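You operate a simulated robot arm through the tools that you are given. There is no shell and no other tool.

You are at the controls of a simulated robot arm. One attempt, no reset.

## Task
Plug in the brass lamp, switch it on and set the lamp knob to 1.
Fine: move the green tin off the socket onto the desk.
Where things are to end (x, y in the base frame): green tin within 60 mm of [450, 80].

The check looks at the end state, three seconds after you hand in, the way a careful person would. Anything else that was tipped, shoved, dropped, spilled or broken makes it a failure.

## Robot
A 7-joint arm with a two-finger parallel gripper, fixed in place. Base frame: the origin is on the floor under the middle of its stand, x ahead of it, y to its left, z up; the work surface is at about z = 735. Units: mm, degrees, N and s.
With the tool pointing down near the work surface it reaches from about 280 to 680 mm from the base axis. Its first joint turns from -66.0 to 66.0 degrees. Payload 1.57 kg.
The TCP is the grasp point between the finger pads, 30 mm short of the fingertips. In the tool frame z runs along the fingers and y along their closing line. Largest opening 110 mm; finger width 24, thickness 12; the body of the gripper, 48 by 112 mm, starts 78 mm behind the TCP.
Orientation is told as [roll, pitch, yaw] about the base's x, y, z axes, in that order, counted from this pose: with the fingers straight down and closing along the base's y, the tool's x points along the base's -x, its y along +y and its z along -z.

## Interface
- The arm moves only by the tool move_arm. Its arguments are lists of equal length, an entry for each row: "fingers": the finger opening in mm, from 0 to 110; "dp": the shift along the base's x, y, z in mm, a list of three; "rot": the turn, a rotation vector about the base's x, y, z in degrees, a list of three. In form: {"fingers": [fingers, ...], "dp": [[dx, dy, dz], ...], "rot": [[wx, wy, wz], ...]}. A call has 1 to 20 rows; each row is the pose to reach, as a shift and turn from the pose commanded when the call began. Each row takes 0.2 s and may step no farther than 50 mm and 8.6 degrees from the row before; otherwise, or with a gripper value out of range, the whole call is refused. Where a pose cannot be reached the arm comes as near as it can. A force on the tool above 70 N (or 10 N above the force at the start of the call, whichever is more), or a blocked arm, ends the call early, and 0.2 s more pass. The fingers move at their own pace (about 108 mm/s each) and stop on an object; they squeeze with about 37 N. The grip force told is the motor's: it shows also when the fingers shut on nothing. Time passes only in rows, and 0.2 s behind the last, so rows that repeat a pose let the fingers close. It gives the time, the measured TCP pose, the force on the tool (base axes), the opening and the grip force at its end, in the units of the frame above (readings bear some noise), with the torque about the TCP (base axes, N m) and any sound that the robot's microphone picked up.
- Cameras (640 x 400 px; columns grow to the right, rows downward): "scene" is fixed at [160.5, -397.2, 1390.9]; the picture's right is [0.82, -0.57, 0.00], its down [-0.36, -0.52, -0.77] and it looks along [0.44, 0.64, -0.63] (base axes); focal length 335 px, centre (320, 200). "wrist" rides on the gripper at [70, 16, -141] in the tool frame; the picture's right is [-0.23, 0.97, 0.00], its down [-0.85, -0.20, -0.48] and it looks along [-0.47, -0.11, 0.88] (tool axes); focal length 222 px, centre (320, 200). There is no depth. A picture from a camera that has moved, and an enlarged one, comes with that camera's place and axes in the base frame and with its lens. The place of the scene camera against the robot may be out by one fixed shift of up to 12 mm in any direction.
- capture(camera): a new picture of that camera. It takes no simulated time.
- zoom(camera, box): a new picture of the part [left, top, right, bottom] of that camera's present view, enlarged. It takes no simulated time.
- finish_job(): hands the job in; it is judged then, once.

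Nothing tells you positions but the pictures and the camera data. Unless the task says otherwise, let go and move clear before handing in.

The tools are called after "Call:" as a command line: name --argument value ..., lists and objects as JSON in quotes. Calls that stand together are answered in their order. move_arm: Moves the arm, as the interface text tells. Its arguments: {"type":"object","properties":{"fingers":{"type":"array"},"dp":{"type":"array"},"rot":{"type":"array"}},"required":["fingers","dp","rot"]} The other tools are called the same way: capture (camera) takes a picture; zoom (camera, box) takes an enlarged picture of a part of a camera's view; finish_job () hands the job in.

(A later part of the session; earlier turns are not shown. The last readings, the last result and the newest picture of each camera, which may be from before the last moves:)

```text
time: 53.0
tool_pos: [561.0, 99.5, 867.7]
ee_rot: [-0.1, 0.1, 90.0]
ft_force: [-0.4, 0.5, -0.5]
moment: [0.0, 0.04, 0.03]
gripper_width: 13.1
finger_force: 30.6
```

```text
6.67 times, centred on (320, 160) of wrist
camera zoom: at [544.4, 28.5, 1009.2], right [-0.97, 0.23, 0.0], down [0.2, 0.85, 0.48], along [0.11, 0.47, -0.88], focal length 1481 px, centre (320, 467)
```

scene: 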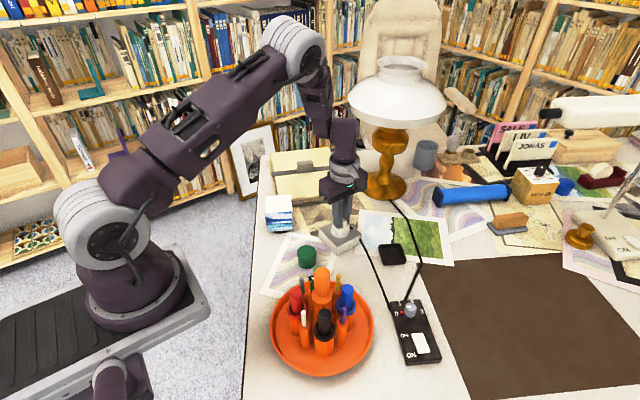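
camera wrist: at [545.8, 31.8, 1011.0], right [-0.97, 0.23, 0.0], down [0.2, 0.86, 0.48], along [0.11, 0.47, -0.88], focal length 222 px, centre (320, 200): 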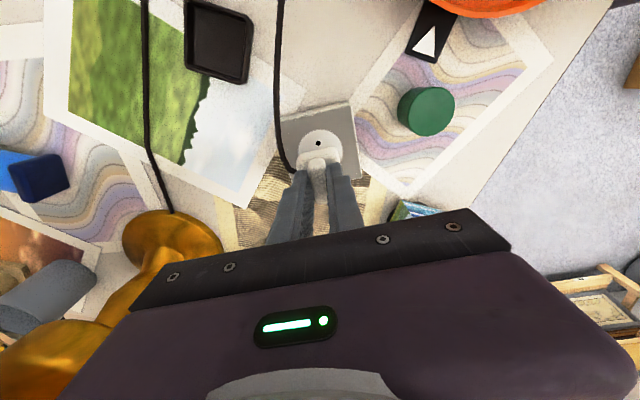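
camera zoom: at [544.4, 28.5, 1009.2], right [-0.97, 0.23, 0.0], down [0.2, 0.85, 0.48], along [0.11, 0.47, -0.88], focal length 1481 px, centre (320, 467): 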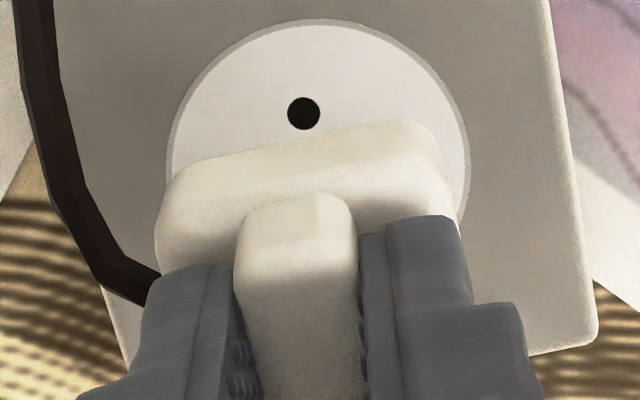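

The plug appears tilted a few degrees about the fingers' closing axis, with the +y side low, which would stop it latching. I'll set it down on the centre of the disc and release so it sits flat, then regrip or press.

Call:
move_arm --fingers '[4, 4, 4, 4, 4, 4]' --dp '[[-0.8, 0, -20], [-0.8, 0, -36], [-0.8, 0, -42], [-0.8, 0, -44], [-0.8, 0, -45], [-0.8, 0, -45]]' --rot '[[0, 0, 0], [0, 0, 0], [0, 0, 0], [0, 0, 0], [0, 0, 0], [0, 0, 0]]'

```text
time: 54.4
tool_pos: [561.1, 99.6, 825.2]
ee_rot: [-0.2, 0.0, 89.9]
ft_force: [-4.9, -3.4, 40.3]
moment: [-0.13, 0.26, -0.01]
gripper_width: 13.2
finger_force: 30.4
```

Call:
move_arm --fingers '[4, 4]' --dp '[[0, 0, 0.7], [0, 0, 0.7]]' --rot '[[0, 0, 0], [0, 0, 0]]'

Call:
move_arm --fingers '[14, 18, 24, 30, 30]' --dp '[[0, 0, 0], [0, 0, 0], [0, 0, 0], [0, 0, 0], [0, 0, 0]]' --rot '[[0, 0, 0], [0, 0, 0], [0, 0, 0], [0, 0, 0], [0, 0, 0]]'

Call:
zoom --camera "wrist" --box '[280, 120, 360, 190]'

Call:
zoom --camera "scene" --box '[325, 210, 365, 250]'

```text
time: 55.0
tool_pos: [561.1, 100.0, 824.9]
ee_rot: [-0.1, 0.0, 89.9]
ft_force: [2.0, -4.6, 30.1]
moment: [-0.17, -0.1, -0.01]
gripper_width: 12.9
finger_force: 30.0
```

```text
time: 56.2
tool_pos: [561.3, 101.3, 824.8]
ee_rot: [-0.1, 0.0, 90.0]
ft_force: [3.2, -3.9, 32.3]
moment: [-0.14, -0.1, -0.03]
gripper_width: 15.3
finger_force: 0.0
```

```text
5.71 times, centred on (320, 155) of wrist
camera zoom: at [543.8, 29.1, 966.3], right [-0.97, 0.23, 0.0], down [0.2, 0.85, 0.48], along [0.11, 0.47, -0.88], focal length 1269 px, centre (320, 457)
```

zoom: 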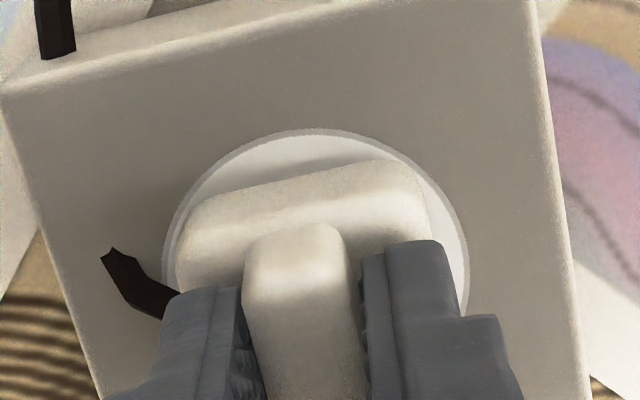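

```text
10.00 times, centred on (345, 230) of scene
camera zoom: at [160.0, -397.4, 1390.9], right [0.82, -0.57, 0.0], down [-0.36, -0.52, -0.77], along [0.44, 0.64, -0.63], focal length 3353 px, centre (70, -100)
```

zoom: 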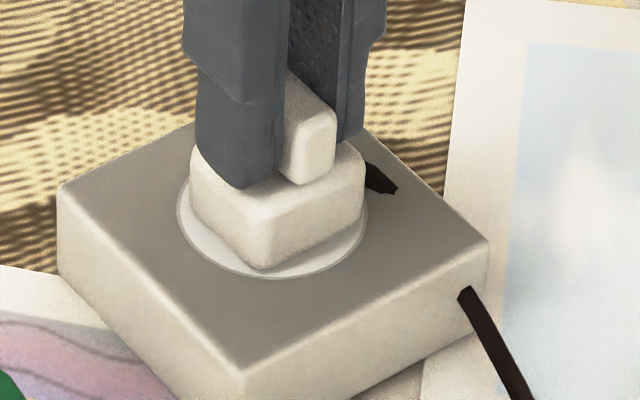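

The fingertips are now resting on the plug body, so the fingers could not open fully. I'll raise a little and open them.

Call:
move_arm --fingers '[20, 24, 30, 34, 34]' --dp '[[0, 0, 0.8], [0, 0, 1.6], [0, 0, 2], [0, 0, 2], [0, 0, 2]]' --rot '[[0, 0, 0], [0, 0, 0], [0, 0, 0], [0, 0, 0], [0, 0, 0]]'

Call:
zoom --camera "wrist" --box '[280, 120, 360, 190]'

Call:
zoom --camera "scene" --box '[325, 210, 365, 250]'

```text
time: 57.4
tool_pos: [561.5, 99.3, 826.9]
ee_rot: [0.1, 0.1, 89.8]
ft_force: [1.0, 0.5, 0.4]
moment: [0.0, 0.01, 0.0]
gripper_width: 34.2
finger_force: 0.1
```

```text
5.71 times, centred on (320, 155) of wrist
camera zoom: at [544.0, 28.9, 967.6], right [-0.97, 0.23, 0.0], down [0.2, 0.86, 0.48], along [0.11, 0.47, -0.88], focal length 1269 px, centre (320, 457)
```

zoom: 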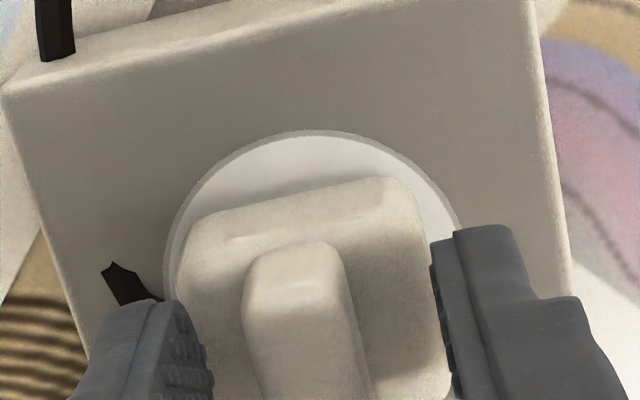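

```text
10.00 times, centred on (345, 230) of scene
camera zoom: at [160.5, -397.3, 1390.9], right [0.82, -0.57, 0.0], down [-0.36, -0.52, -0.77], along [0.44, 0.64, -0.63], focal length 3353 px, centre (70, -100)
```

zoom: 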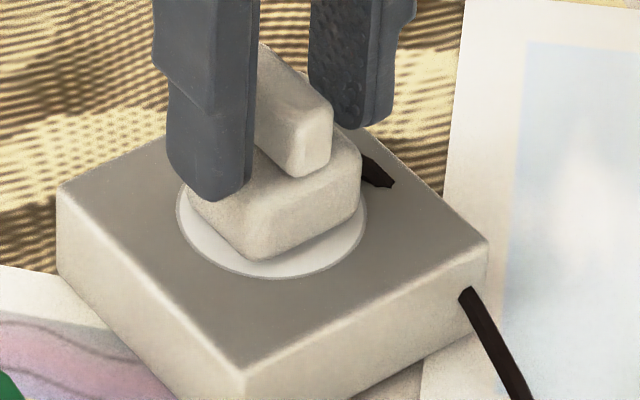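

The plug is free now. I'll rise clear and look at how it sits on the socket.

Call:
move_arm --fingers '[34, 34, 34, 34, 34]' --dp '[[0, 0, 15], [0, 0, 40], [0, 0, 70], [0, 0, 100], [0, 0, 100]]' --rot '[[0, 0, 0], [0, 0, 0], [0, 0, 0], [0, 0, 0], [0, 0, 0]]'

Call:
zoom --camera "wrist" --box '[270, 90, 370, 170]'

Call:
zoom --camera "scene" --box '[325, 205, 365, 250]'

```text
time: 58.6
tool_pos: [561.0, 99.8, 926.1]
ee_rot: [0.0, 0.1, 90.0]
ft_force: [0.6, -0.2, -1.1]
moment: [-0.01, 0.01, -0.03]
gripper_width: 34.2
finger_force: 0.0
```

```text
5.00 times, centred on (320, 130) of wrist
camera zoom: at [544.9, 29.6, 1068.6], right [-0.97, 0.23, 0.0], down [0.2, 0.85, 0.48], along [0.11, 0.47, -0.88], focal length 1111 px, centre (320, 550)
```

zoom: 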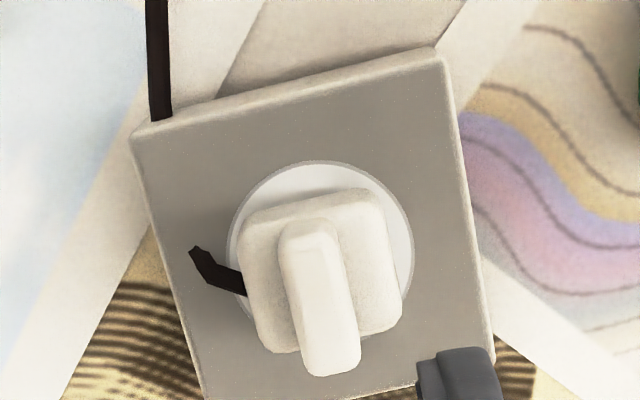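

```text
8.89 times, centred on (345, 228) of scene
camera zoom: at [160.5, -397.3, 1390.9], right [0.82, -0.57, 0.0], down [-0.36, -0.52, -0.77], along [0.44, 0.64, -0.63], focal length 2980 px, centre (98, -44)
```

zoom: 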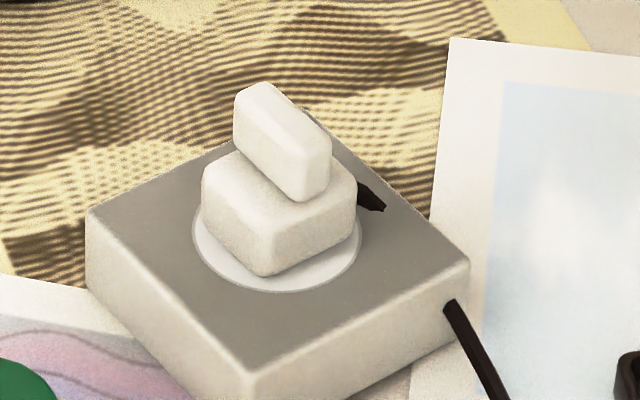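

The plug rests on the socket but looks as if it leans toward +y. I'll look closer before touching it.

Call:
zoom --camera "scene" --box '[333, 212, 357, 242]'

Call:
zoom --camera "wrist" --box '[300, 115, 360, 170]'

```text
13.33 times, centred on (345, 227) of scene
camera zoom: at [160.5, -397.3, 1390.9], right [0.82, -0.57, 0.0], down [-0.36, -0.52, -0.77], along [0.44, 0.64, -0.63], focal length 4470 px, centre (-13, -160)
```

zoom: 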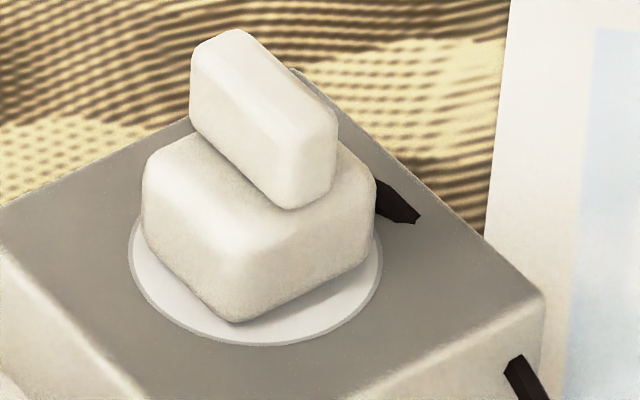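

```text
7.27 times, centred on (330, 142) of wrist
camera zoom: at [544.9, 29.6, 1068.6], right [-0.97, 0.23, 0.0], down [0.2, 0.85, 0.48], along [0.11, 0.47, -0.88], focal length 1615 px, centre (247, 618)
```

zoom: 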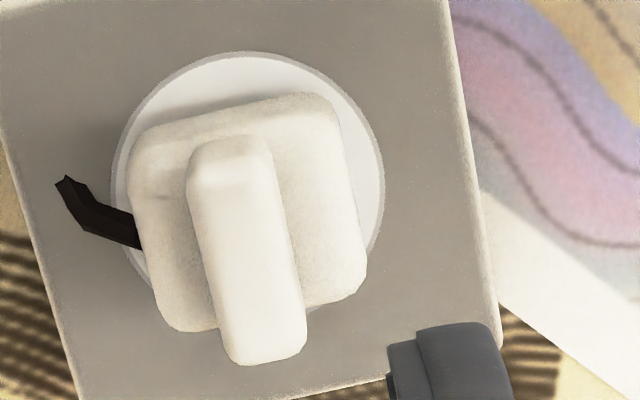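

With a better size estimate (body about 36.7 by 32 mm), the plug sits flat and centred on the disc to within about 0.5 mm, with no latch yet. I'll close the fingers and press straight down on the fin.

Call:
move_arm --fingers '[20, 0, 0, 0, 0, 0]' --dp '[[0.2, 2.6, 0], [0.2, 2.6, -20], [0.2, 2.6, -50], [0.2, 2.6, -70], [0.2, 2.6, -80], [0.2, 2.6, -80]]' --rot '[[0, 0, 0], [0, 0, 0], [0, 0, 0], [0, 0, 0], [0, 0, 0], [0, 0, 0]]'

Call:
zoom --camera "scene" --box '[325, 200, 365, 245]'

Call:
zoom --camera "wrist" --box '[270, 100, 370, 190]'

```text
time: 60.0
tool_pos: [560.9, 103.2, 847.6]
ee_rot: [0.0, 0.1, 90.1]
ft_force: [0.6, 0.6, 0.1]
moment: [-0.02, 0.01, 0.0]
gripper_width: 0.2
finger_force: 20.8
```

```text
8.89 times, centred on (345, 222) of scene
camera zoom: at [160.5, -397.2, 1390.9], right [0.82, -0.57, 0.0], down [-0.36, -0.52, -0.77], along [0.44, 0.64, -0.63], focal length 2980 px, centre (98, 0)
```

zoom: 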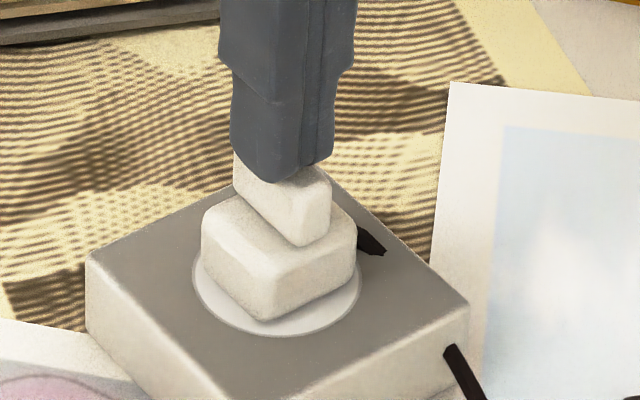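

```text
4.44 times, centred on (320, 145) of wrist
camera zoom: at [544.0, 31.7, 988.8], right [-0.97, 0.23, 0.0], down [0.2, 0.85, 0.48], along [0.11, 0.47, -0.88], focal length 987 px, centre (320, 444)
```

zoom: 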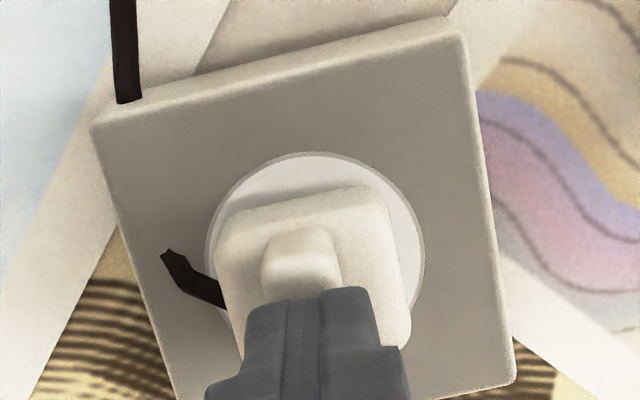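

Call:
move_arm --fingers '[0, 0, 0, 0, 0, 0]' --dp '[[0, 0, -2], [0, 0, -4], [0, 0, -5], [0, 0, -6], [0, 0, -7], [0, 0, -7]]' --rot '[[0, 0, 0], [0, 0, 0], [0, 0, 0], [0, 0, 0], [0, 0, 0], [0, 0, 0]]'

```text
time: 60.7
tool_pos: [562.4, 102.3, 847.5]
ee_rot: [-0.4, 0.0, 90.0]
ft_force: [-3.7, -0.5, 17.3]
moment: [-0.01, 0.06, 0.02]
gripper_width: 0.1
finger_force: 20.8
stopped in row 3: the force on the tool passed its limit at 76 N (the readings are from after the stop); the commanded pose is now the measured one
```

The fin top was higher than I'd allowed for, so contact came early and the call stopped at its force limit, with no snap. I'll look again, then apply a steadier press.

Call:
zoom --camera "scene" --box '[333, 205, 357, 240]'

Call:
move_arm --fingers '[0, 0, 0, 0]' --dp '[[0, 0, -0.3], [0, 0, -0.5], [0, 0, -0.5], [0, 0, -0.5]]' --rot '[[0, 0, 0], [0, 0, 0], [0, 0, 0], [0, 0, 0]]'

```text
11.43 times, centred on (345, 222) of scene
camera zoom: at [160.2, -397.3, 1390.9], right [0.82, -0.57, 0.0], down [-0.36, -0.52, -0.77], along [0.44, 0.64, -0.63], focal length 3832 px, centre (34, -57)
```

zoom: 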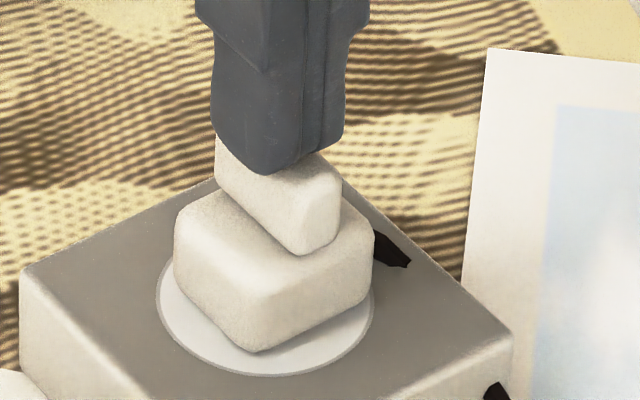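

```text
time: 61.7
tool_pos: [563.3, 103.6, 846.2]
ee_rot: [-0.4, 0.0, 90.0]
ft_force: [-0.7, 1.7, 38.4]
moment: [0.09, -0.01, -0.02]
gripper_width: 0.3
finger_force: 21.5
```

Call:
move_arm --fingers '[0, 0, 0, 0]' --dp '[[0, 0, -0.3], [0, 0, -0.5], [0, 0, -0.5], [0, 0, -0.5]]' --rot '[[0, 0, 0], [0, 0, 0], [0, 0, 0], [0, 0, 0]]'

Call:
zoom --camera "scene" --box '[325, 205, 365, 250]'

Call:
zoom --camera "wrist" --box '[270, 100, 370, 190]'

```text
time: 62.7
tool_pos: [563.3, 102.2, 846.4]
ee_rot: [-0.4, 0.0, 90.0]
ft_force: [-1.1, 2.4, 44.5]
moment: [0.08, 0.04, 0.02]
gripper_width: 0.0
finger_force: 21.1
```

```text
8.89 times, centred on (345, 228) of scene
camera zoom: at [159.7, -397.3, 1391.0], right [0.82, -0.57, 0.0], down [-0.36, -0.52, -0.77], along [0.44, 0.64, -0.63], focal length 2980 px, centre (98, -44)
```

zoom: 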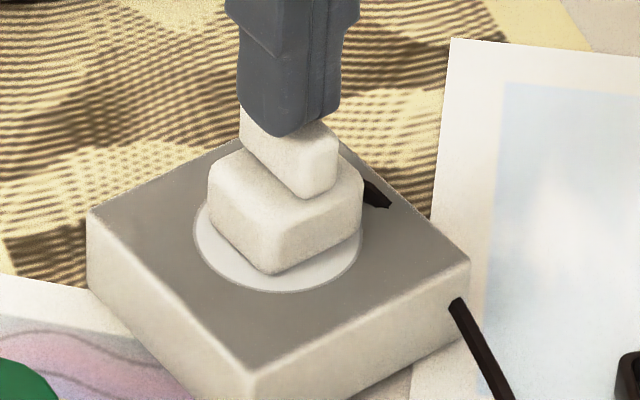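

```text
4.44 times, centred on (320, 145) of wrist
camera zoom: at [545.1, 31.8, 988.0], right [-0.97, 0.23, -0.01], down [0.2, 0.85, 0.48], along [0.11, 0.47, -0.88], focal length 987 px, centre (320, 444)
```

zoom: 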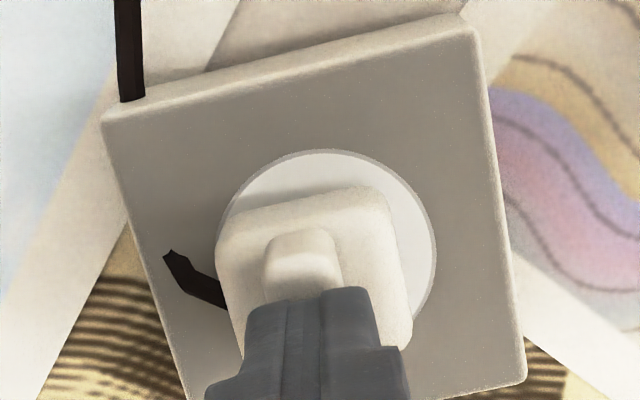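

Pressing to about 45 N from above gives no latch, and it nudged the plug about 1.5 mm in +x. The first latch came with the plug held square in the fingers, so I'll rise, measure the plug pose again, and regrip it squarely.

Call:
move_arm --fingers '[0, 0, 20, 40, 40, 40]' --dp '[[0, 0, 5], [0, 0, 25], [0, 0, 50], [0, 0, 80], [0, 0, 80], [0, 0, 80]]' --rot '[[0, 0, 0], [0.2, 0, 0], [0.4, 0, 0], [0.4, 0, 0], [0.4, 0, 0], [0.4, 0, 0]]'

Call:
zoom --camera "wrist" --box '[290, 110, 350, 165]'

Call:
zoom --camera "scene" --box '[329, 210, 361, 245]'

```text
time: 64.1
tool_pos: [562.9, 103.2, 922.8]
ee_rot: [-0.3, -0.3, 90.0]
ft_force: [-0.6, 0.2, 0.4]
moment: [0.0, 0.04, -0.03]
gripper_width: 40.0
finger_force: 0.1
```

```text
7.27 times, centred on (320, 138) of wrist
camera zoom: at [546.4, 30.9, 1063.7], right [-0.97, 0.23, 0.0], down [0.2, 0.85, 0.49], along [0.11, 0.47, -0.87], focal length 1615 px, centre (320, 654)
```

zoom: 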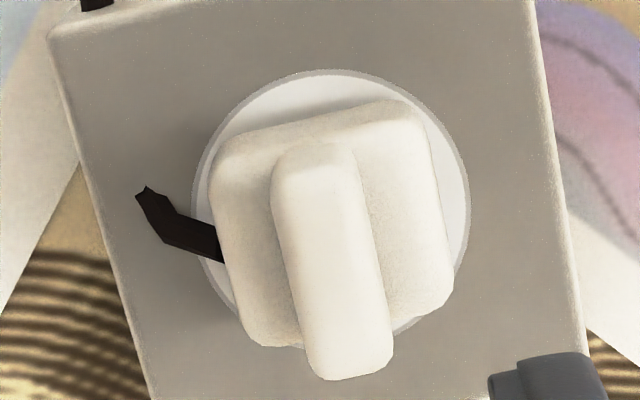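

```text
11.43 times, centred on (345, 228) of scene
camera zoom: at [160.5, -397.2, 1390.9], right [0.82, -0.57, 0.0], down [-0.36, -0.52, -0.77], along [0.44, 0.64, -0.63], focal length 3832 px, centre (34, -114)
```

zoom: 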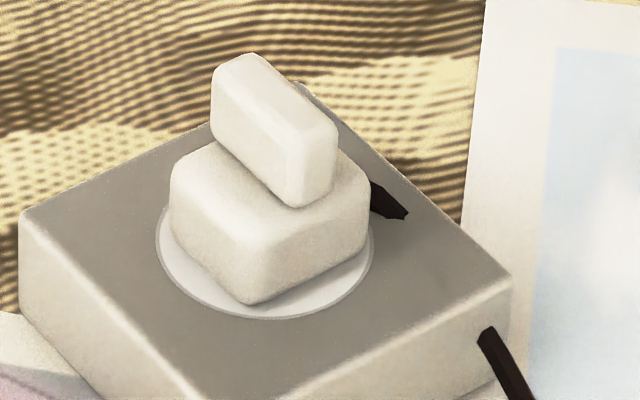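

The plug is flat and centred within about 0.5 mm but yawed around 2°, and my tool picked up a slight tilt from the force stop. I'll level the tool, centre over the fin and regrip it squarely near the body.

Call:
move_arm --fingers '[40, 40, 40, 40, 40]' --dp '[[-1, -0.7, 0], [-1, -0.7, -20], [-1, -0.7, -50], [-1, -0.7, -75], [-1, -0.7, -75]]' --rot '[[-0.4, 0.4, 0], [-0.4, 0.4, 0], [-0.4, 0.4, 0], [-0.4, 0.4, 0], [-0.4, 0.4, 0]]'

Call:
zoom --camera "wrist" --box '[270, 110, 370, 190]'

Call:
zoom --camera "scene" --box '[325, 195, 365, 245]'

```text
time: 65.3
tool_pos: [560.9, 101.1, 848.1]
ee_rot: [0.2, -0.1, 90.1]
ft_force: [-0.3, -0.2, -0.8]
moment: [0.05, 0.0, -0.05]
gripper_width: 40.3
finger_force: 0.0
```

```text
5.00 times, centred on (320, 150) of wrist
camera zoom: at [544.2, 30.2, 990.4], right [-0.97, 0.23, 0.0], down [0.2, 0.86, 0.48], along [0.11, 0.47, -0.88], focal length 1111 px, centre (320, 450)
```

zoom: 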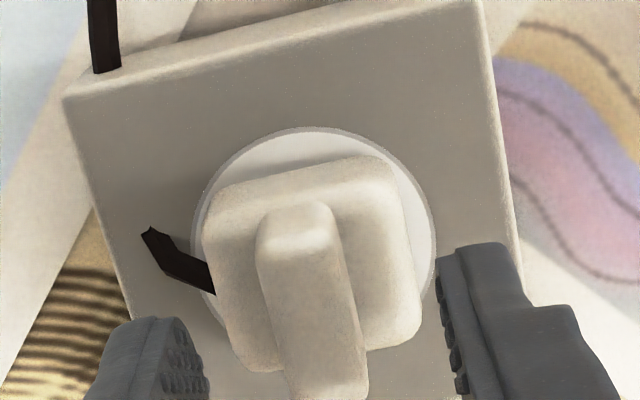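

```text
8.00 times, centred on (345, 220) of scene
camera zoom: at [160.5, -397.2, 1390.9], right [0.82, -0.57, 0.0], down [-0.36, -0.52, -0.77], along [0.44, 0.64, -0.63], focal length 2682 px, centre (120, 40)
```

zoom: 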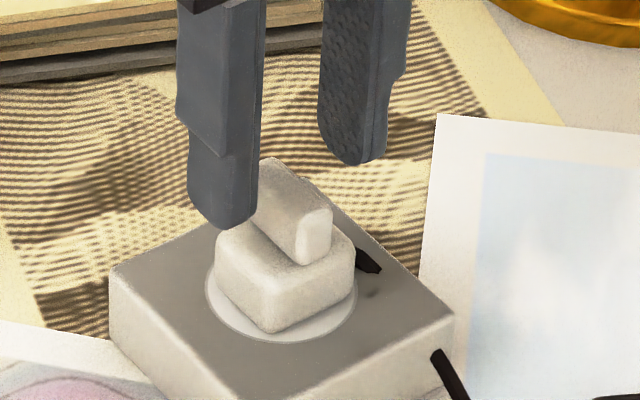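

The tool is level. I'll shift to the plug's centre, descend to just above its body and regrip the fin.

Call:
move_arm --fingers '[40, 40, 40, 40, 30, 20, 8, 4, 4, 4]' --dp '[[1.2, 2.3, 0], [1.2, 2.3, -10], [1.2, 2.3, -18], [1.2, 2.3, -21], [1.2, 2.3, -21], [1.2, 2.3, -21], [1.2, 2.3, -21], [1.2, 2.3, -21], [1.2, 2.3, -21], [1.2, 2.3, -21]]' --rot '[[0, 0, 0], [0, 0, 0], [0, 0, 0], [0, 0, 0], [0, 0, 0], [0, 0, 0], [0, 0, 0], [0, 0, 0], [0, 0, 0], [0, 0, 0]]'

Call:
zoom --camera "wrist" --box '[280, 120, 360, 190]'

Call:
zoom --camera "scene" --box '[325, 205, 365, 250]'

```text
time: 67.5
tool_pos: [562.3, 103.9, 828.4]
ee_rot: [0.2, 0.1, 89.8]
ft_force: [0.3, -0.1, -0.5]
moment: [-0.02, -0.01, 0.0]
gripper_width: 12.8
finger_force: 29.9
```

```text
5.71 times, centred on (320, 155) of wrist
camera zoom: at [545.6, 33.3, 970.3], right [-0.97, 0.23, 0.0], down [0.2, 0.86, 0.48], along [0.11, 0.47, -0.88], focal length 1269 px, centre (320, 457)
```

zoom: 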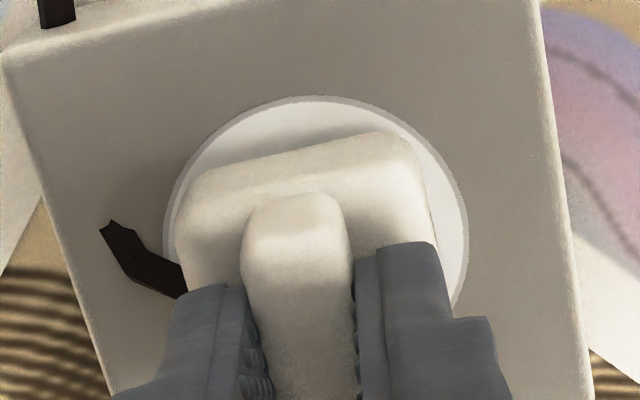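

```text
8.89 times, centred on (345, 228) of scene
camera zoom: at [160.5, -397.2, 1390.9], right [0.82, -0.57, 0.0], down [-0.36, -0.52, -0.77], along [0.44, 0.64, -0.63], focal length 2980 px, centre (98, -44)
```

zoom: 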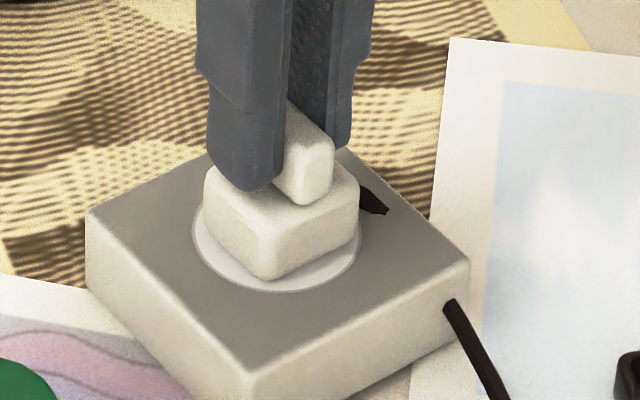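

Call:
move_arm --fingers '[4, 4, 4]' --dp '[[0, 0, -0.7], [0, 0, -1.2], [0, 0, -1.2]]' --rot '[[0, 0, 0], [0, 0, 0], [0, 0, 0]]'

```text
time: 68.3
tool_pos: [562.3, 105.2, 828.2]
ee_rot: [0.1, -0.1, 90.0]
ft_force: [-6.2, -1.2, 25.1]
moment: [-0.11, 0.17, 0.01]
gripper_width: 13.1
finger_force: 30.4
```

No snap with this press. I'll lift it well away and bring it down fresh with this squared grip.

Call:
move_arm --fingers '[4, 4, 4, 4, 4, 4, 4]' --dp '[[0, 0, 1.2], [0, 0, 15], [0, 0, 40], [0, 0, 70], [0, 0, 100], [0, 0, 100], [0, 0, 100]]' --rot '[[0, 0, 0], [0, 0, 0], [0, 0, 0], [0, 0, 0], [0, 0, 0], [0, 0, 0], [0, 0, 0]]'

Call:
zoom --camera "wrist" --box '[260, 80, 380, 190]'

Call:
zoom --camera "scene" --box '[328, 170, 368, 215]'

```text
time: 69.9
tool_pos: [563.0, 104.7, 927.6]
ee_rot: [0.1, 0.0, 90.0]
ft_force: [0.3, 0.2, -0.7]
moment: [0.02, -0.01, -0.01]
gripper_width: 13.2
finger_force: 29.9
```

```text
3.64 times, centred on (320, 135) of wrist
camera zoom: at [546.6, 32.7, 1068.6], right [-0.97, 0.23, 0.0], down [0.2, 0.86, 0.48], along [0.11, 0.47, -0.88], focal length 808 px, centre (320, 436)
```

zoom: 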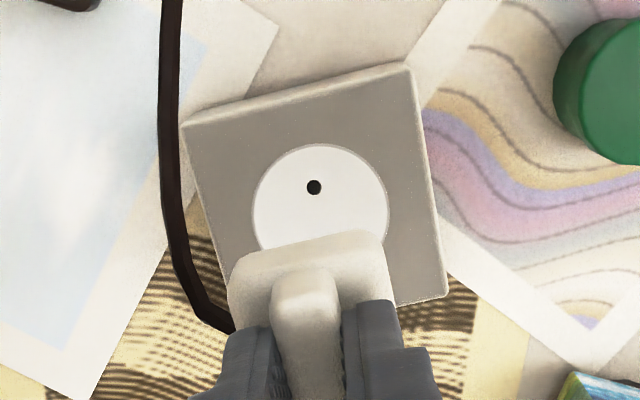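

```text
8.89 times, centred on (348, 192) of scene
camera zoom: at [160.5, -397.2, 1390.9], right [0.82, -0.57, 0.0], down [-0.36, -0.52, -0.77], along [0.44, 0.64, -0.63], focal length 2980 px, centre (71, 267)
```

zoom: 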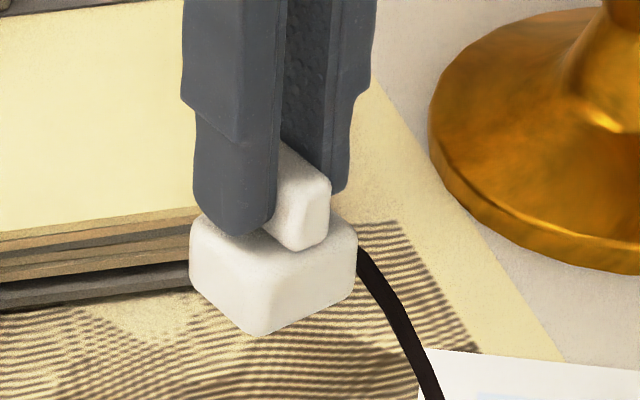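

The plug is square in the fingers and about 1 mm short in y. I'll correct that, descend to 1 mm above the socket, then lower in half-millimetre steps.

Call:
move_arm --fingers '[4, 4, 4, 4, 4, 4, 4]' --dp '[[0, 0.9, -30], [0, 0.9, -60], [0, 0.9, -85], [0, 0.9, -93], [0, 0.9, -96], [0, 0.9, -97.5], [0, 0.9, -97.5]]' --rot '[[0, 0, 0], [0, 0, 0], [0, 0, 0], [0, 0, 0], [0, 0, 0], [0, 0, 0], [0, 0, 0]]'

Call:
move_arm --fingers '[4, 4, 4]' --dp '[[0, 0, -1], [0, 0, -2], [0, 0, -3]]' --rot '[[0, 0, 0], [0, 0, 0], [0, 0, 0]]'

```text
time: 71.5
tool_pos: [562.1, 104.4, 829.4]
ee_rot: [0.2, 0.0, 90.0]
ft_force: [-0.5, -0.2, -0.2]
moment: [0.01, -0.02, -0.02]
gripper_width: 13.3
finger_force: 30.2
```

```text
time: 72.3
tool_pos: [562.5, 105.8, 827.9]
ee_rot: [0.1, -0.1, 90.1]
ft_force: [-9.3, 0.5, 28.7]
moment: [0.0, 0.2, 0.02]
gripper_width: 13.4
finger_force: 30.0
heard: snap
```

Snap heard with the plug centred. I'll open the fingers right here without moving.

Call:
move_arm --fingers '[16, 22, 30, 40, 40]' --dp '[[0, 0, 0], [0, 0, 0], [0, 0, 0], [0, 0, 0], [0, 0, 0]]' --rot '[[0, 0, 0], [0, 0, 0], [0, 0, 0], [0, 0, 0], [0, 0, 0]]'

Call:
zoom --camera "wrist" --box '[280, 120, 360, 190]'

Call:
zoom --camera "scene" --box '[325, 205, 365, 250]'

```text
time: 73.5
tool_pos: [562.9, 105.5, 827.5]
ee_rot: [0.2, 0.1, 90.0]
ft_force: [0.4, -0.1, -0.3]
moment: [-0.01, 0.01, -0.02]
gripper_width: 40.1
finger_force: 0.0
```

```text
5.71 times, centred on (320, 155) of wrist
camera zoom: at [545.9, 34.6, 968.2], right [-0.97, 0.23, 0.0], down [0.2, 0.86, 0.48], along [0.11, 0.47, -0.88], focal length 1269 px, centre (320, 457)
```

zoom: 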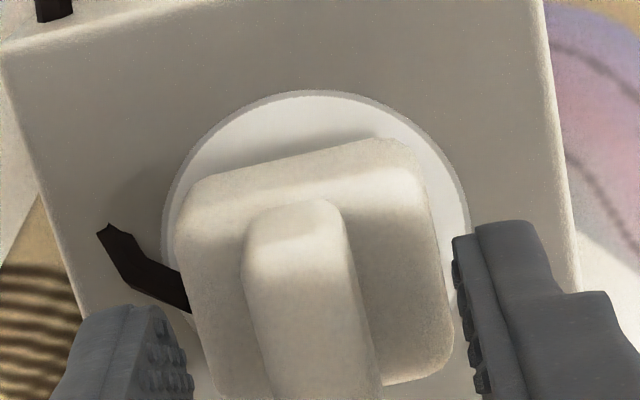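

```text
8.89 times, centred on (345, 228) of scene
camera zoom: at [160.5, -397.2, 1390.9], right [0.82, -0.57, 0.0], down [-0.36, -0.52, -0.77], along [0.44, 0.64, -0.63], focal length 2980 px, centre (98, -44)
```

zoom: 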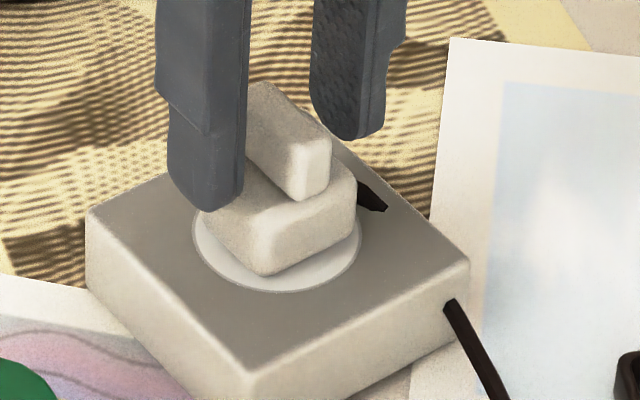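

No release sound, and the fingers are free of the plug. I'll rise straight up and check.

Call:
move_arm --fingers '[40, 40, 40, 40, 40, 40]' --dp '[[0, 0, 5], [0, 0, 25], [0, 0, 60], [0, 0, 100], [0, 0, 130], [0, 0, 130]]' --rot '[[0, 0, 0], [0, 0, 0], [0, 0, 0], [0, 0, 0], [0, 0, 0], [0, 0, 0]]'

Call:
zoom --camera "wrist" --box '[270, 80, 370, 160]'

Call:
capture --camera "scene"

Call:
zoom --camera "scene" --box '[329, 210, 361, 245]'

```text
time: 74.9
tool_pos: [564.1, 106.0, 958.0]
ee_rot: [0.2, -0.1, 90.0]
ft_force: [-1.3, 1.0, 0.2]
moment: [-0.02, 0.0, -0.01]
gripper_width: 40.0
finger_force: 0.0
```

```text
5.00 times, centred on (320, 120) of wrist
camera zoom: at [546.9, 34.5, 1100.1], right [-0.97, 0.23, 0.0], down [0.2, 0.86, 0.48], along [0.11, 0.47, -0.88], focal length 1111 px, centre (320, 600)
```

zoom: 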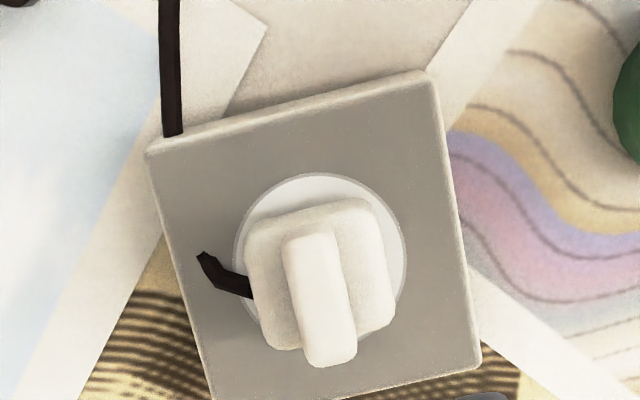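

```text
taken
```

scene: 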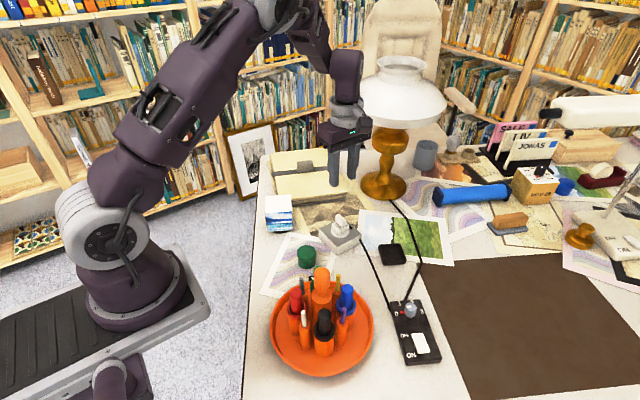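

```text
11.43 times, centred on (345, 228) of scene
camera zoom: at [160.5, -397.3, 1390.9], right [0.82, -0.57, 0.0], down [-0.36, -0.52, -0.77], along [0.44, 0.64, -0.63], focal length 3832 px, centre (34, -114)
```

zoom: 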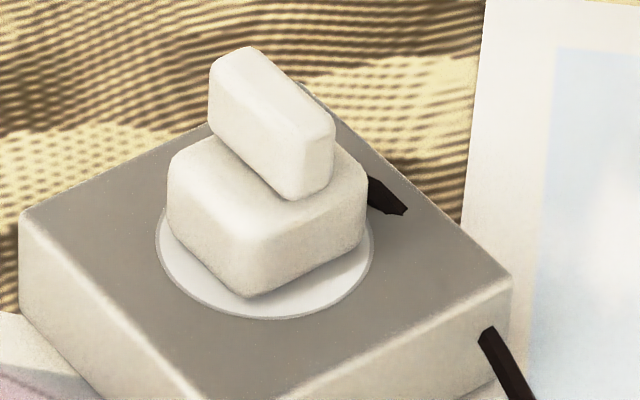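

The plug stays seated after release. Next is the control box: from the earlier view the knob is near (543, -169) with labels 60° apart (0 at 150°, 1 at 90°), and the rocker is near (508, -233). I'll move over it at yaw 0 for a close look.

Call:
move_arm --fingers '[40, 40, 30, 20, 10, 0, 0, 0, 0, 0, 0, 0, 0]' --dp '[[-5, -25, 0], [-10, -50, 0], [-15, -75, 0], [-20, -100, 0], [-25, -125, 0], [-30, -150, 0], [-35, -175, 0], [-40, -200, 0], [-45, -225, 0], [-50, -255, 0], [-55, -280, -10], [-58, -300, -27], [-58, -300, -27]]' --rot '[[0, 0, -8], [0, 0, -16], [0, 0, -24], [0, 0, -32], [0, 0, -40], [0, 0, -48], [0, 0, -56], [0, 0, -64], [0, 0, -72], [0, 0, -80], [0, 0, -86], [0, 0, -90], [0, 0, -90]]'

Call:
capture --camera "wrist"

Call:
capture --camera "scene"

```text
time: 77.7
tool_pos: [504.5, -195.0, 928.5]
ee_rot: [0.3, 0.0, -0.1]
ft_force: [0.4, -0.8, -0.6]
moment: [-0.01, -0.01, -0.02]
gripper_width: 0.0
finger_force: 21.1
```

```text
taken
camera wrist: at [434.4, -180.7, 1070.5], right [0.23, 0.97, 0.0], down [0.85, -0.2, 0.48], along [0.47, -0.11, -0.88], focal length 222 px, centre (320, 200)
```

wrist: 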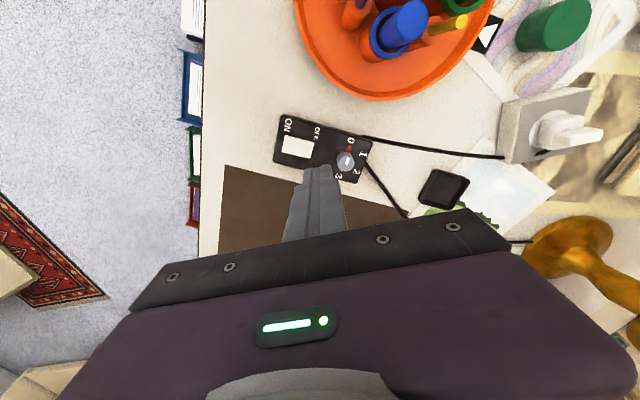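

```text
taken
```

scene: 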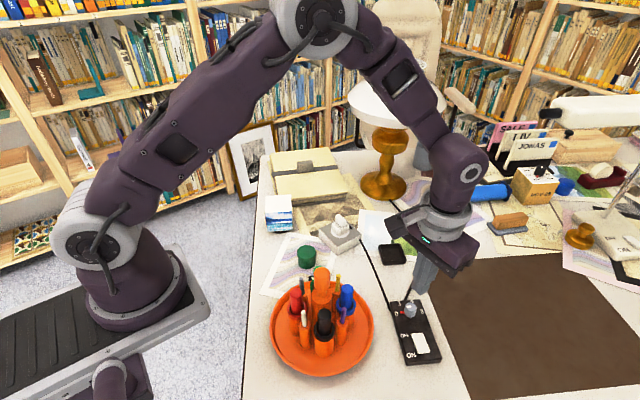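

Call:
zoom --camera "wrist" --box '[260, 105, 390, 195]'

Call:
zoom --camera "scene" --box '[385, 295, 445, 365]'

```text
4.44 times, centred on (325, 150) of wrist
camera zoom: at [434.4, -180.7, 1070.5], right [0.23, 0.97, 0.0], down [0.85, -0.2, 0.48], along [0.47, -0.11, -0.88], focal length 987 px, centre (298, 422)
```

zoom: 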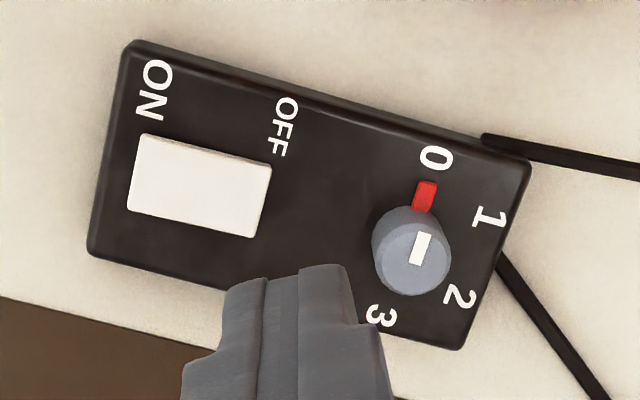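

```text
5.71 times, centred on (415, 330) of scene
camera zoom: at [160.5, -397.3, 1390.9], right [0.82, -0.57, 0.0], down [-0.36, -0.52, -0.77], along [0.44, 0.64, -0.63], focal length 1916 px, centre (-223, -543)
```

zoom: 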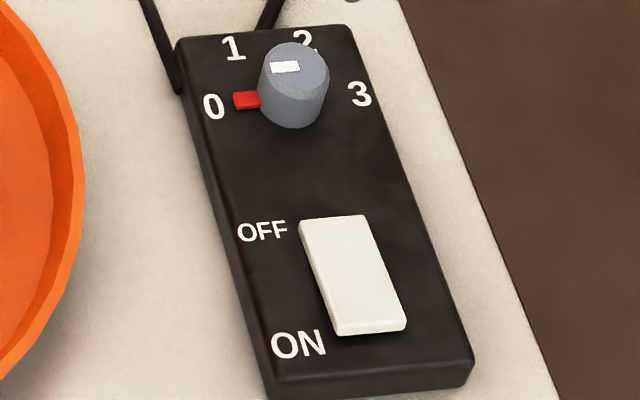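

The rocker's ON end is raised, so the switch is off. Its centre is near (510, -231), and the knob is near (544, -169) with its top at z 778. I'll align the closed fingers over the ON end of the rocker.

Call:
move_arm --fingers '[0, 0, 0, 0, 0, 0]' --dp '[[0, -20, -20], [-0.6, -45.5, -40], [-0.6, -45.5, -75], [-0.6, -45.5, -105], [-0.6, -45.5, -115], [-0.6, -45.5, -115]]' --rot '[[0, 0, -7.5], [0, 0, -15], [0, 0, -22.5], [0, 0, -30], [0, 0, -30], [0, 0, -30]]'

Call:
capture --camera "wrist"

Call:
zoom --camera "wrist" --box '[240, 80, 420, 220]'

Call:
zoom --camera "scene" --box '[385, 280, 465, 370]'

```text
time: 79.1
tool_pos: [502.8, -239.1, 813.8]
ee_rot: [0.2, 0.0, -30.0]
ft_force: [0.2, 0.5, -0.5]
moment: [0.04, 0.01, 0.03]
gripper_width: 0.0
finger_force: 21.0
```

```text
taken
camera wrist: at [450.5, -192.8, 955.7], right [0.68, 0.73, 0.0], down [0.64, -0.6, 0.48], along [0.35, -0.33, -0.88], focal length 222 px, centre (320, 200)
```

wrist: 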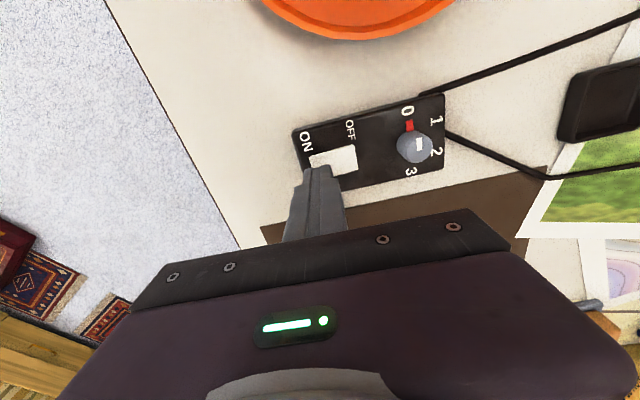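

```text
2.86 times, centred on (330, 150) of wrist
camera zoom: at [450.5, -192.8, 955.7], right [0.68, 0.73, 0.0], down [0.64, -0.6, 0.48], along [0.35, -0.33, -0.88], focal length 635 px, centre (291, 343)
```

zoom: 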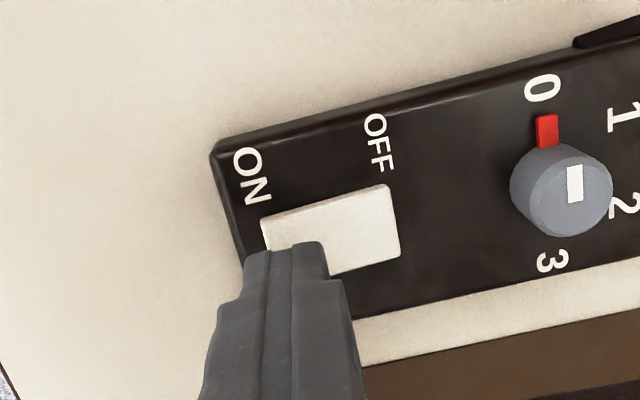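

```text
4.44 times, centred on (425, 325) of scene
camera zoom: at [160.5, -397.2, 1390.9], right [0.82, -0.57, 0.0], down [-0.36, -0.52, -0.77], along [0.44, 0.64, -0.63], focal length 1490 px, centre (-147, -356)
```

zoom: 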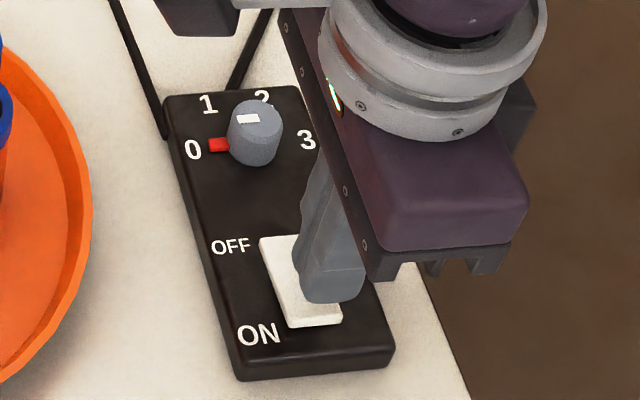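

The press point falls on the ON half, about 12 mm from the pivot. I'll lower toward contact in stages.

Call:
move_arm --fingers '[0, 0, 0, 0]' --dp '[[0, 0, -10], [0, 0, -16], [0, 0, -19], [0, 0, -19]]' --rot '[[0, 0, 0], [0, 0, 0], [0, 0, 0], [0, 0, 0]]'

Call:
zoom --camera "scene" --box '[395, 310, 455, 370]'

```text
time: 80.1
tool_pos: [504.1, -240.4, 796.2]
ee_rot: [0.2, 0.0, -30.0]
ft_force: [0.4, 0.7, -0.4]
moment: [0.0, 0.01, -0.03]
gripper_width: 0.0
finger_force: 21.3
```

```text
6.67 times, centred on (425, 340) of scene
camera zoom: at [160.5, -397.2, 1390.9], right [0.82, -0.57, 0.0], down [-0.36, -0.52, -0.77], along [0.44, 0.64, -0.63], focal length 2235 px, centre (-380, -733)
```

zoom: 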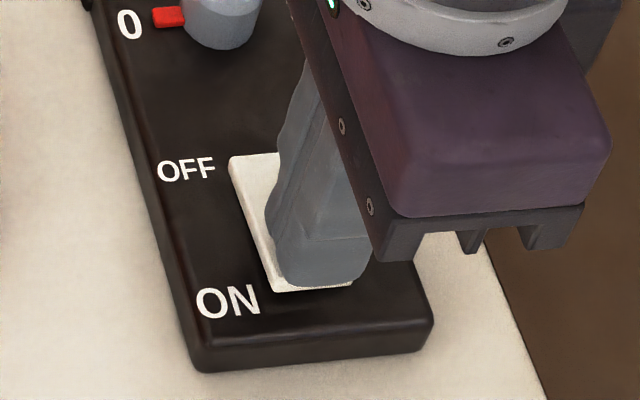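

Call:
move_arm --fingers '[0, 0, 0]' --dp '[[0, 0, -1], [0, 0, -2], [0, 0, -2]]' --rot '[[0, 0, 0], [0, 0, 0], [0, 0, 0]]'

Call:
move_arm --fingers '[0, 0, 0]' --dp '[[0, 0, -1], [0, 0, -2], [0, 0, -2]]' --rot '[[0, 0, 0], [0, 0, 0], [0, 0, 0]]'

```text
time: 80.9
tool_pos: [502.8, -239.6, 794.1]
ee_rot: [0.1, 0.0, -30.0]
ft_force: [0.1, -1.1, 2.0]
moment: [-0.05, 0.04, -0.01]
gripper_width: 0.0
finger_force: 21.1
```

```text
time: 81.7
tool_pos: [502.0, -240.3, 792.3]
ee_rot: [0.2, 0.1, -30.0]
ft_force: [-2.0, 0.8, 6.1]
moment: [0.06, 0.05, 0.01]
gripper_width: 0.2
finger_force: 21.6
```

Call:
move_arm --fingers '[0, 0, 0]' --dp '[[0, 0, -1], [0, 0, -2], [0, 0, -2]]' --rot '[[0, 0, 0], [0, 0, 0], [0, 0, 0]]'

```text
time: 82.5
tool_pos: [503.7, -239.9, 791.5]
ee_rot: [0.2, 0.0, -30.0]
ft_force: [-15.3, 5.0, 54.5]
moment: [0.71, 0.32, 0.18]
gripper_width: 0.1
finger_force: 21.0
```

Hard stop with no click; the torque shows the contact has moved near the pivot. I'll lift, see the rocker's state, and press farther out toward the ON end.

Call:
move_arm --fingers '[0, 0, 0, 0]' --dp '[[0, 0, 2], [0, 0, 10], [0, 0, 25], [0, 0, 25]]' --rot '[[0, 0, 0], [0, 0, 0], [0, 0, 0], [0, 0, 0]]'

Call:
zoom --camera "wrist" --box '[290, 110, 390, 190]'

Call:
zoom --camera "scene" --box '[395, 310, 455, 370]'

```text
time: 83.5
tool_pos: [503.8, -239.2, 815.6]
ee_rot: [0.2, 0.0, -30.1]
ft_force: [0.3, -0.4, -0.6]
moment: [0.01, 0.0, -0.02]
gripper_width: 0.0
finger_force: 21.6
```

```text
5.00 times, centred on (340, 150) of wrist
camera zoom: at [450.5, -192.5, 956.6], right [0.68, 0.73, 0.0], down [0.64, -0.6, 0.48], along [0.35, -0.32, -0.88], focal length 1111 px, centre (220, 450)
```

zoom: 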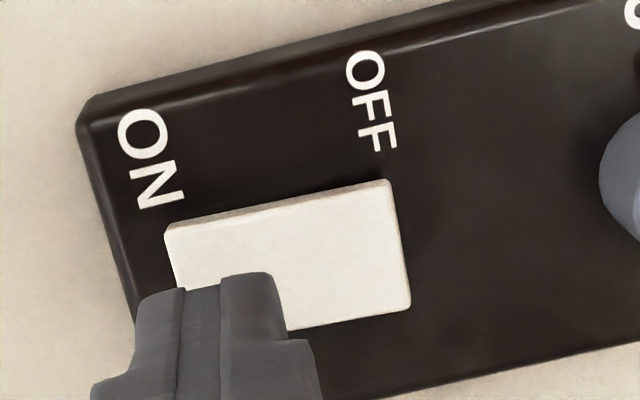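

```text
6.67 times, centred on (425, 340) of scene
camera zoom: at [160.5, -397.2, 1390.9], right [0.82, -0.57, 0.0], down [-0.36, -0.52, -0.77], along [0.44, 0.64, -0.63], focal length 2235 px, centre (-380, -733)
```

zoom: 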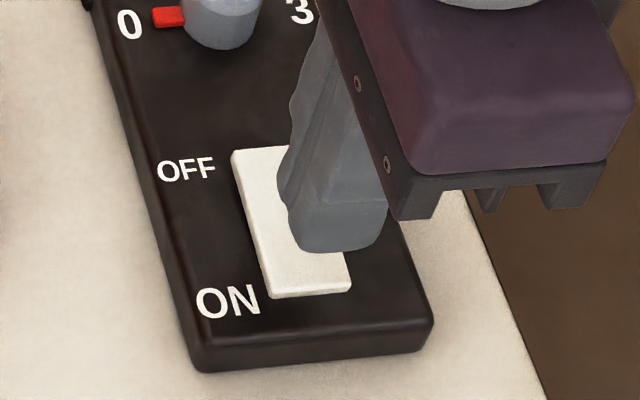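

The OFF end now looks raised and the ON end lower. I'll rise and compare closely.

Call:
move_arm --fingers '[0, 0, 0, 0]' --dp '[[5, 10, 40], [10, 30, 80], [15, 45, 100], [15, 45, 100]]' --rot '[[0, 0, 0], [0, 0, 0], [0, 0, 0], [0, 0, 0]]'

Call:
zoom --camera "wrist" --box '[230, 80, 380, 190]'

Call:
zoom --camera "scene" --box '[385, 295, 445, 365]'

Call:
capture --camera "scene"

```text
time: 84.5
tool_pos: [518.9, -196.1, 912.8]
ee_rot: [0.2, 0.0, -30.0]
ft_force: [-0.6, -0.5, 1.3]
moment: [-0.02, 0.0, -0.02]
gripper_width: 0.1
finger_force: 22.1
```

```text
3.64 times, centred on (305, 135) of wrist
camera zoom: at [466.1, -148.4, 1054.4], right [0.68, 0.73, 0.0], down [0.64, -0.6, 0.48], along [0.35, -0.33, -0.88], focal length 808 px, centre (374, 436)
```

zoom: 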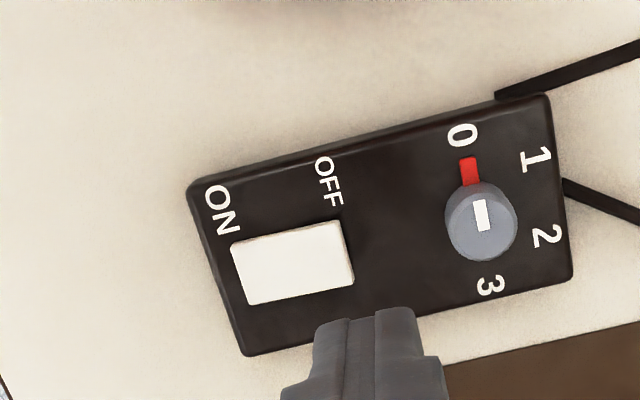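

```text
5.71 times, centred on (415, 330) of scene
camera zoom: at [160.5, -397.2, 1390.9], right [0.82, -0.57, 0.0], down [-0.36, -0.52, -0.77], along [0.44, 0.64, -0.63], focal length 1916 px, centre (-223, -543)
```

zoom: 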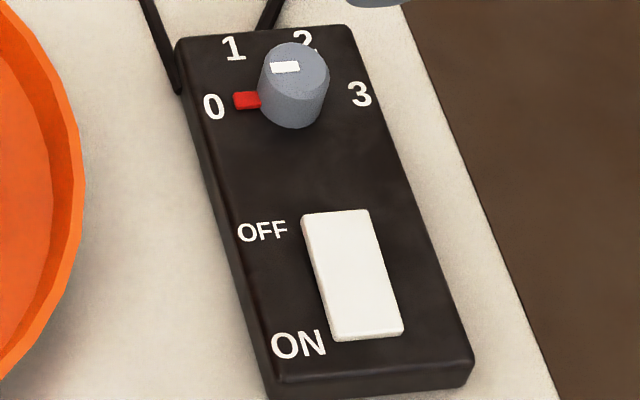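

```text
taken
```

scene: 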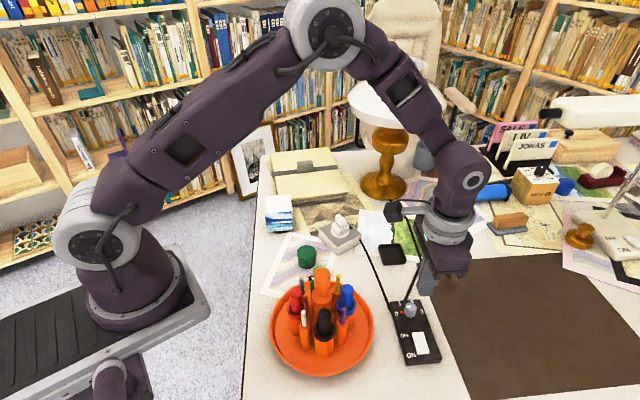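

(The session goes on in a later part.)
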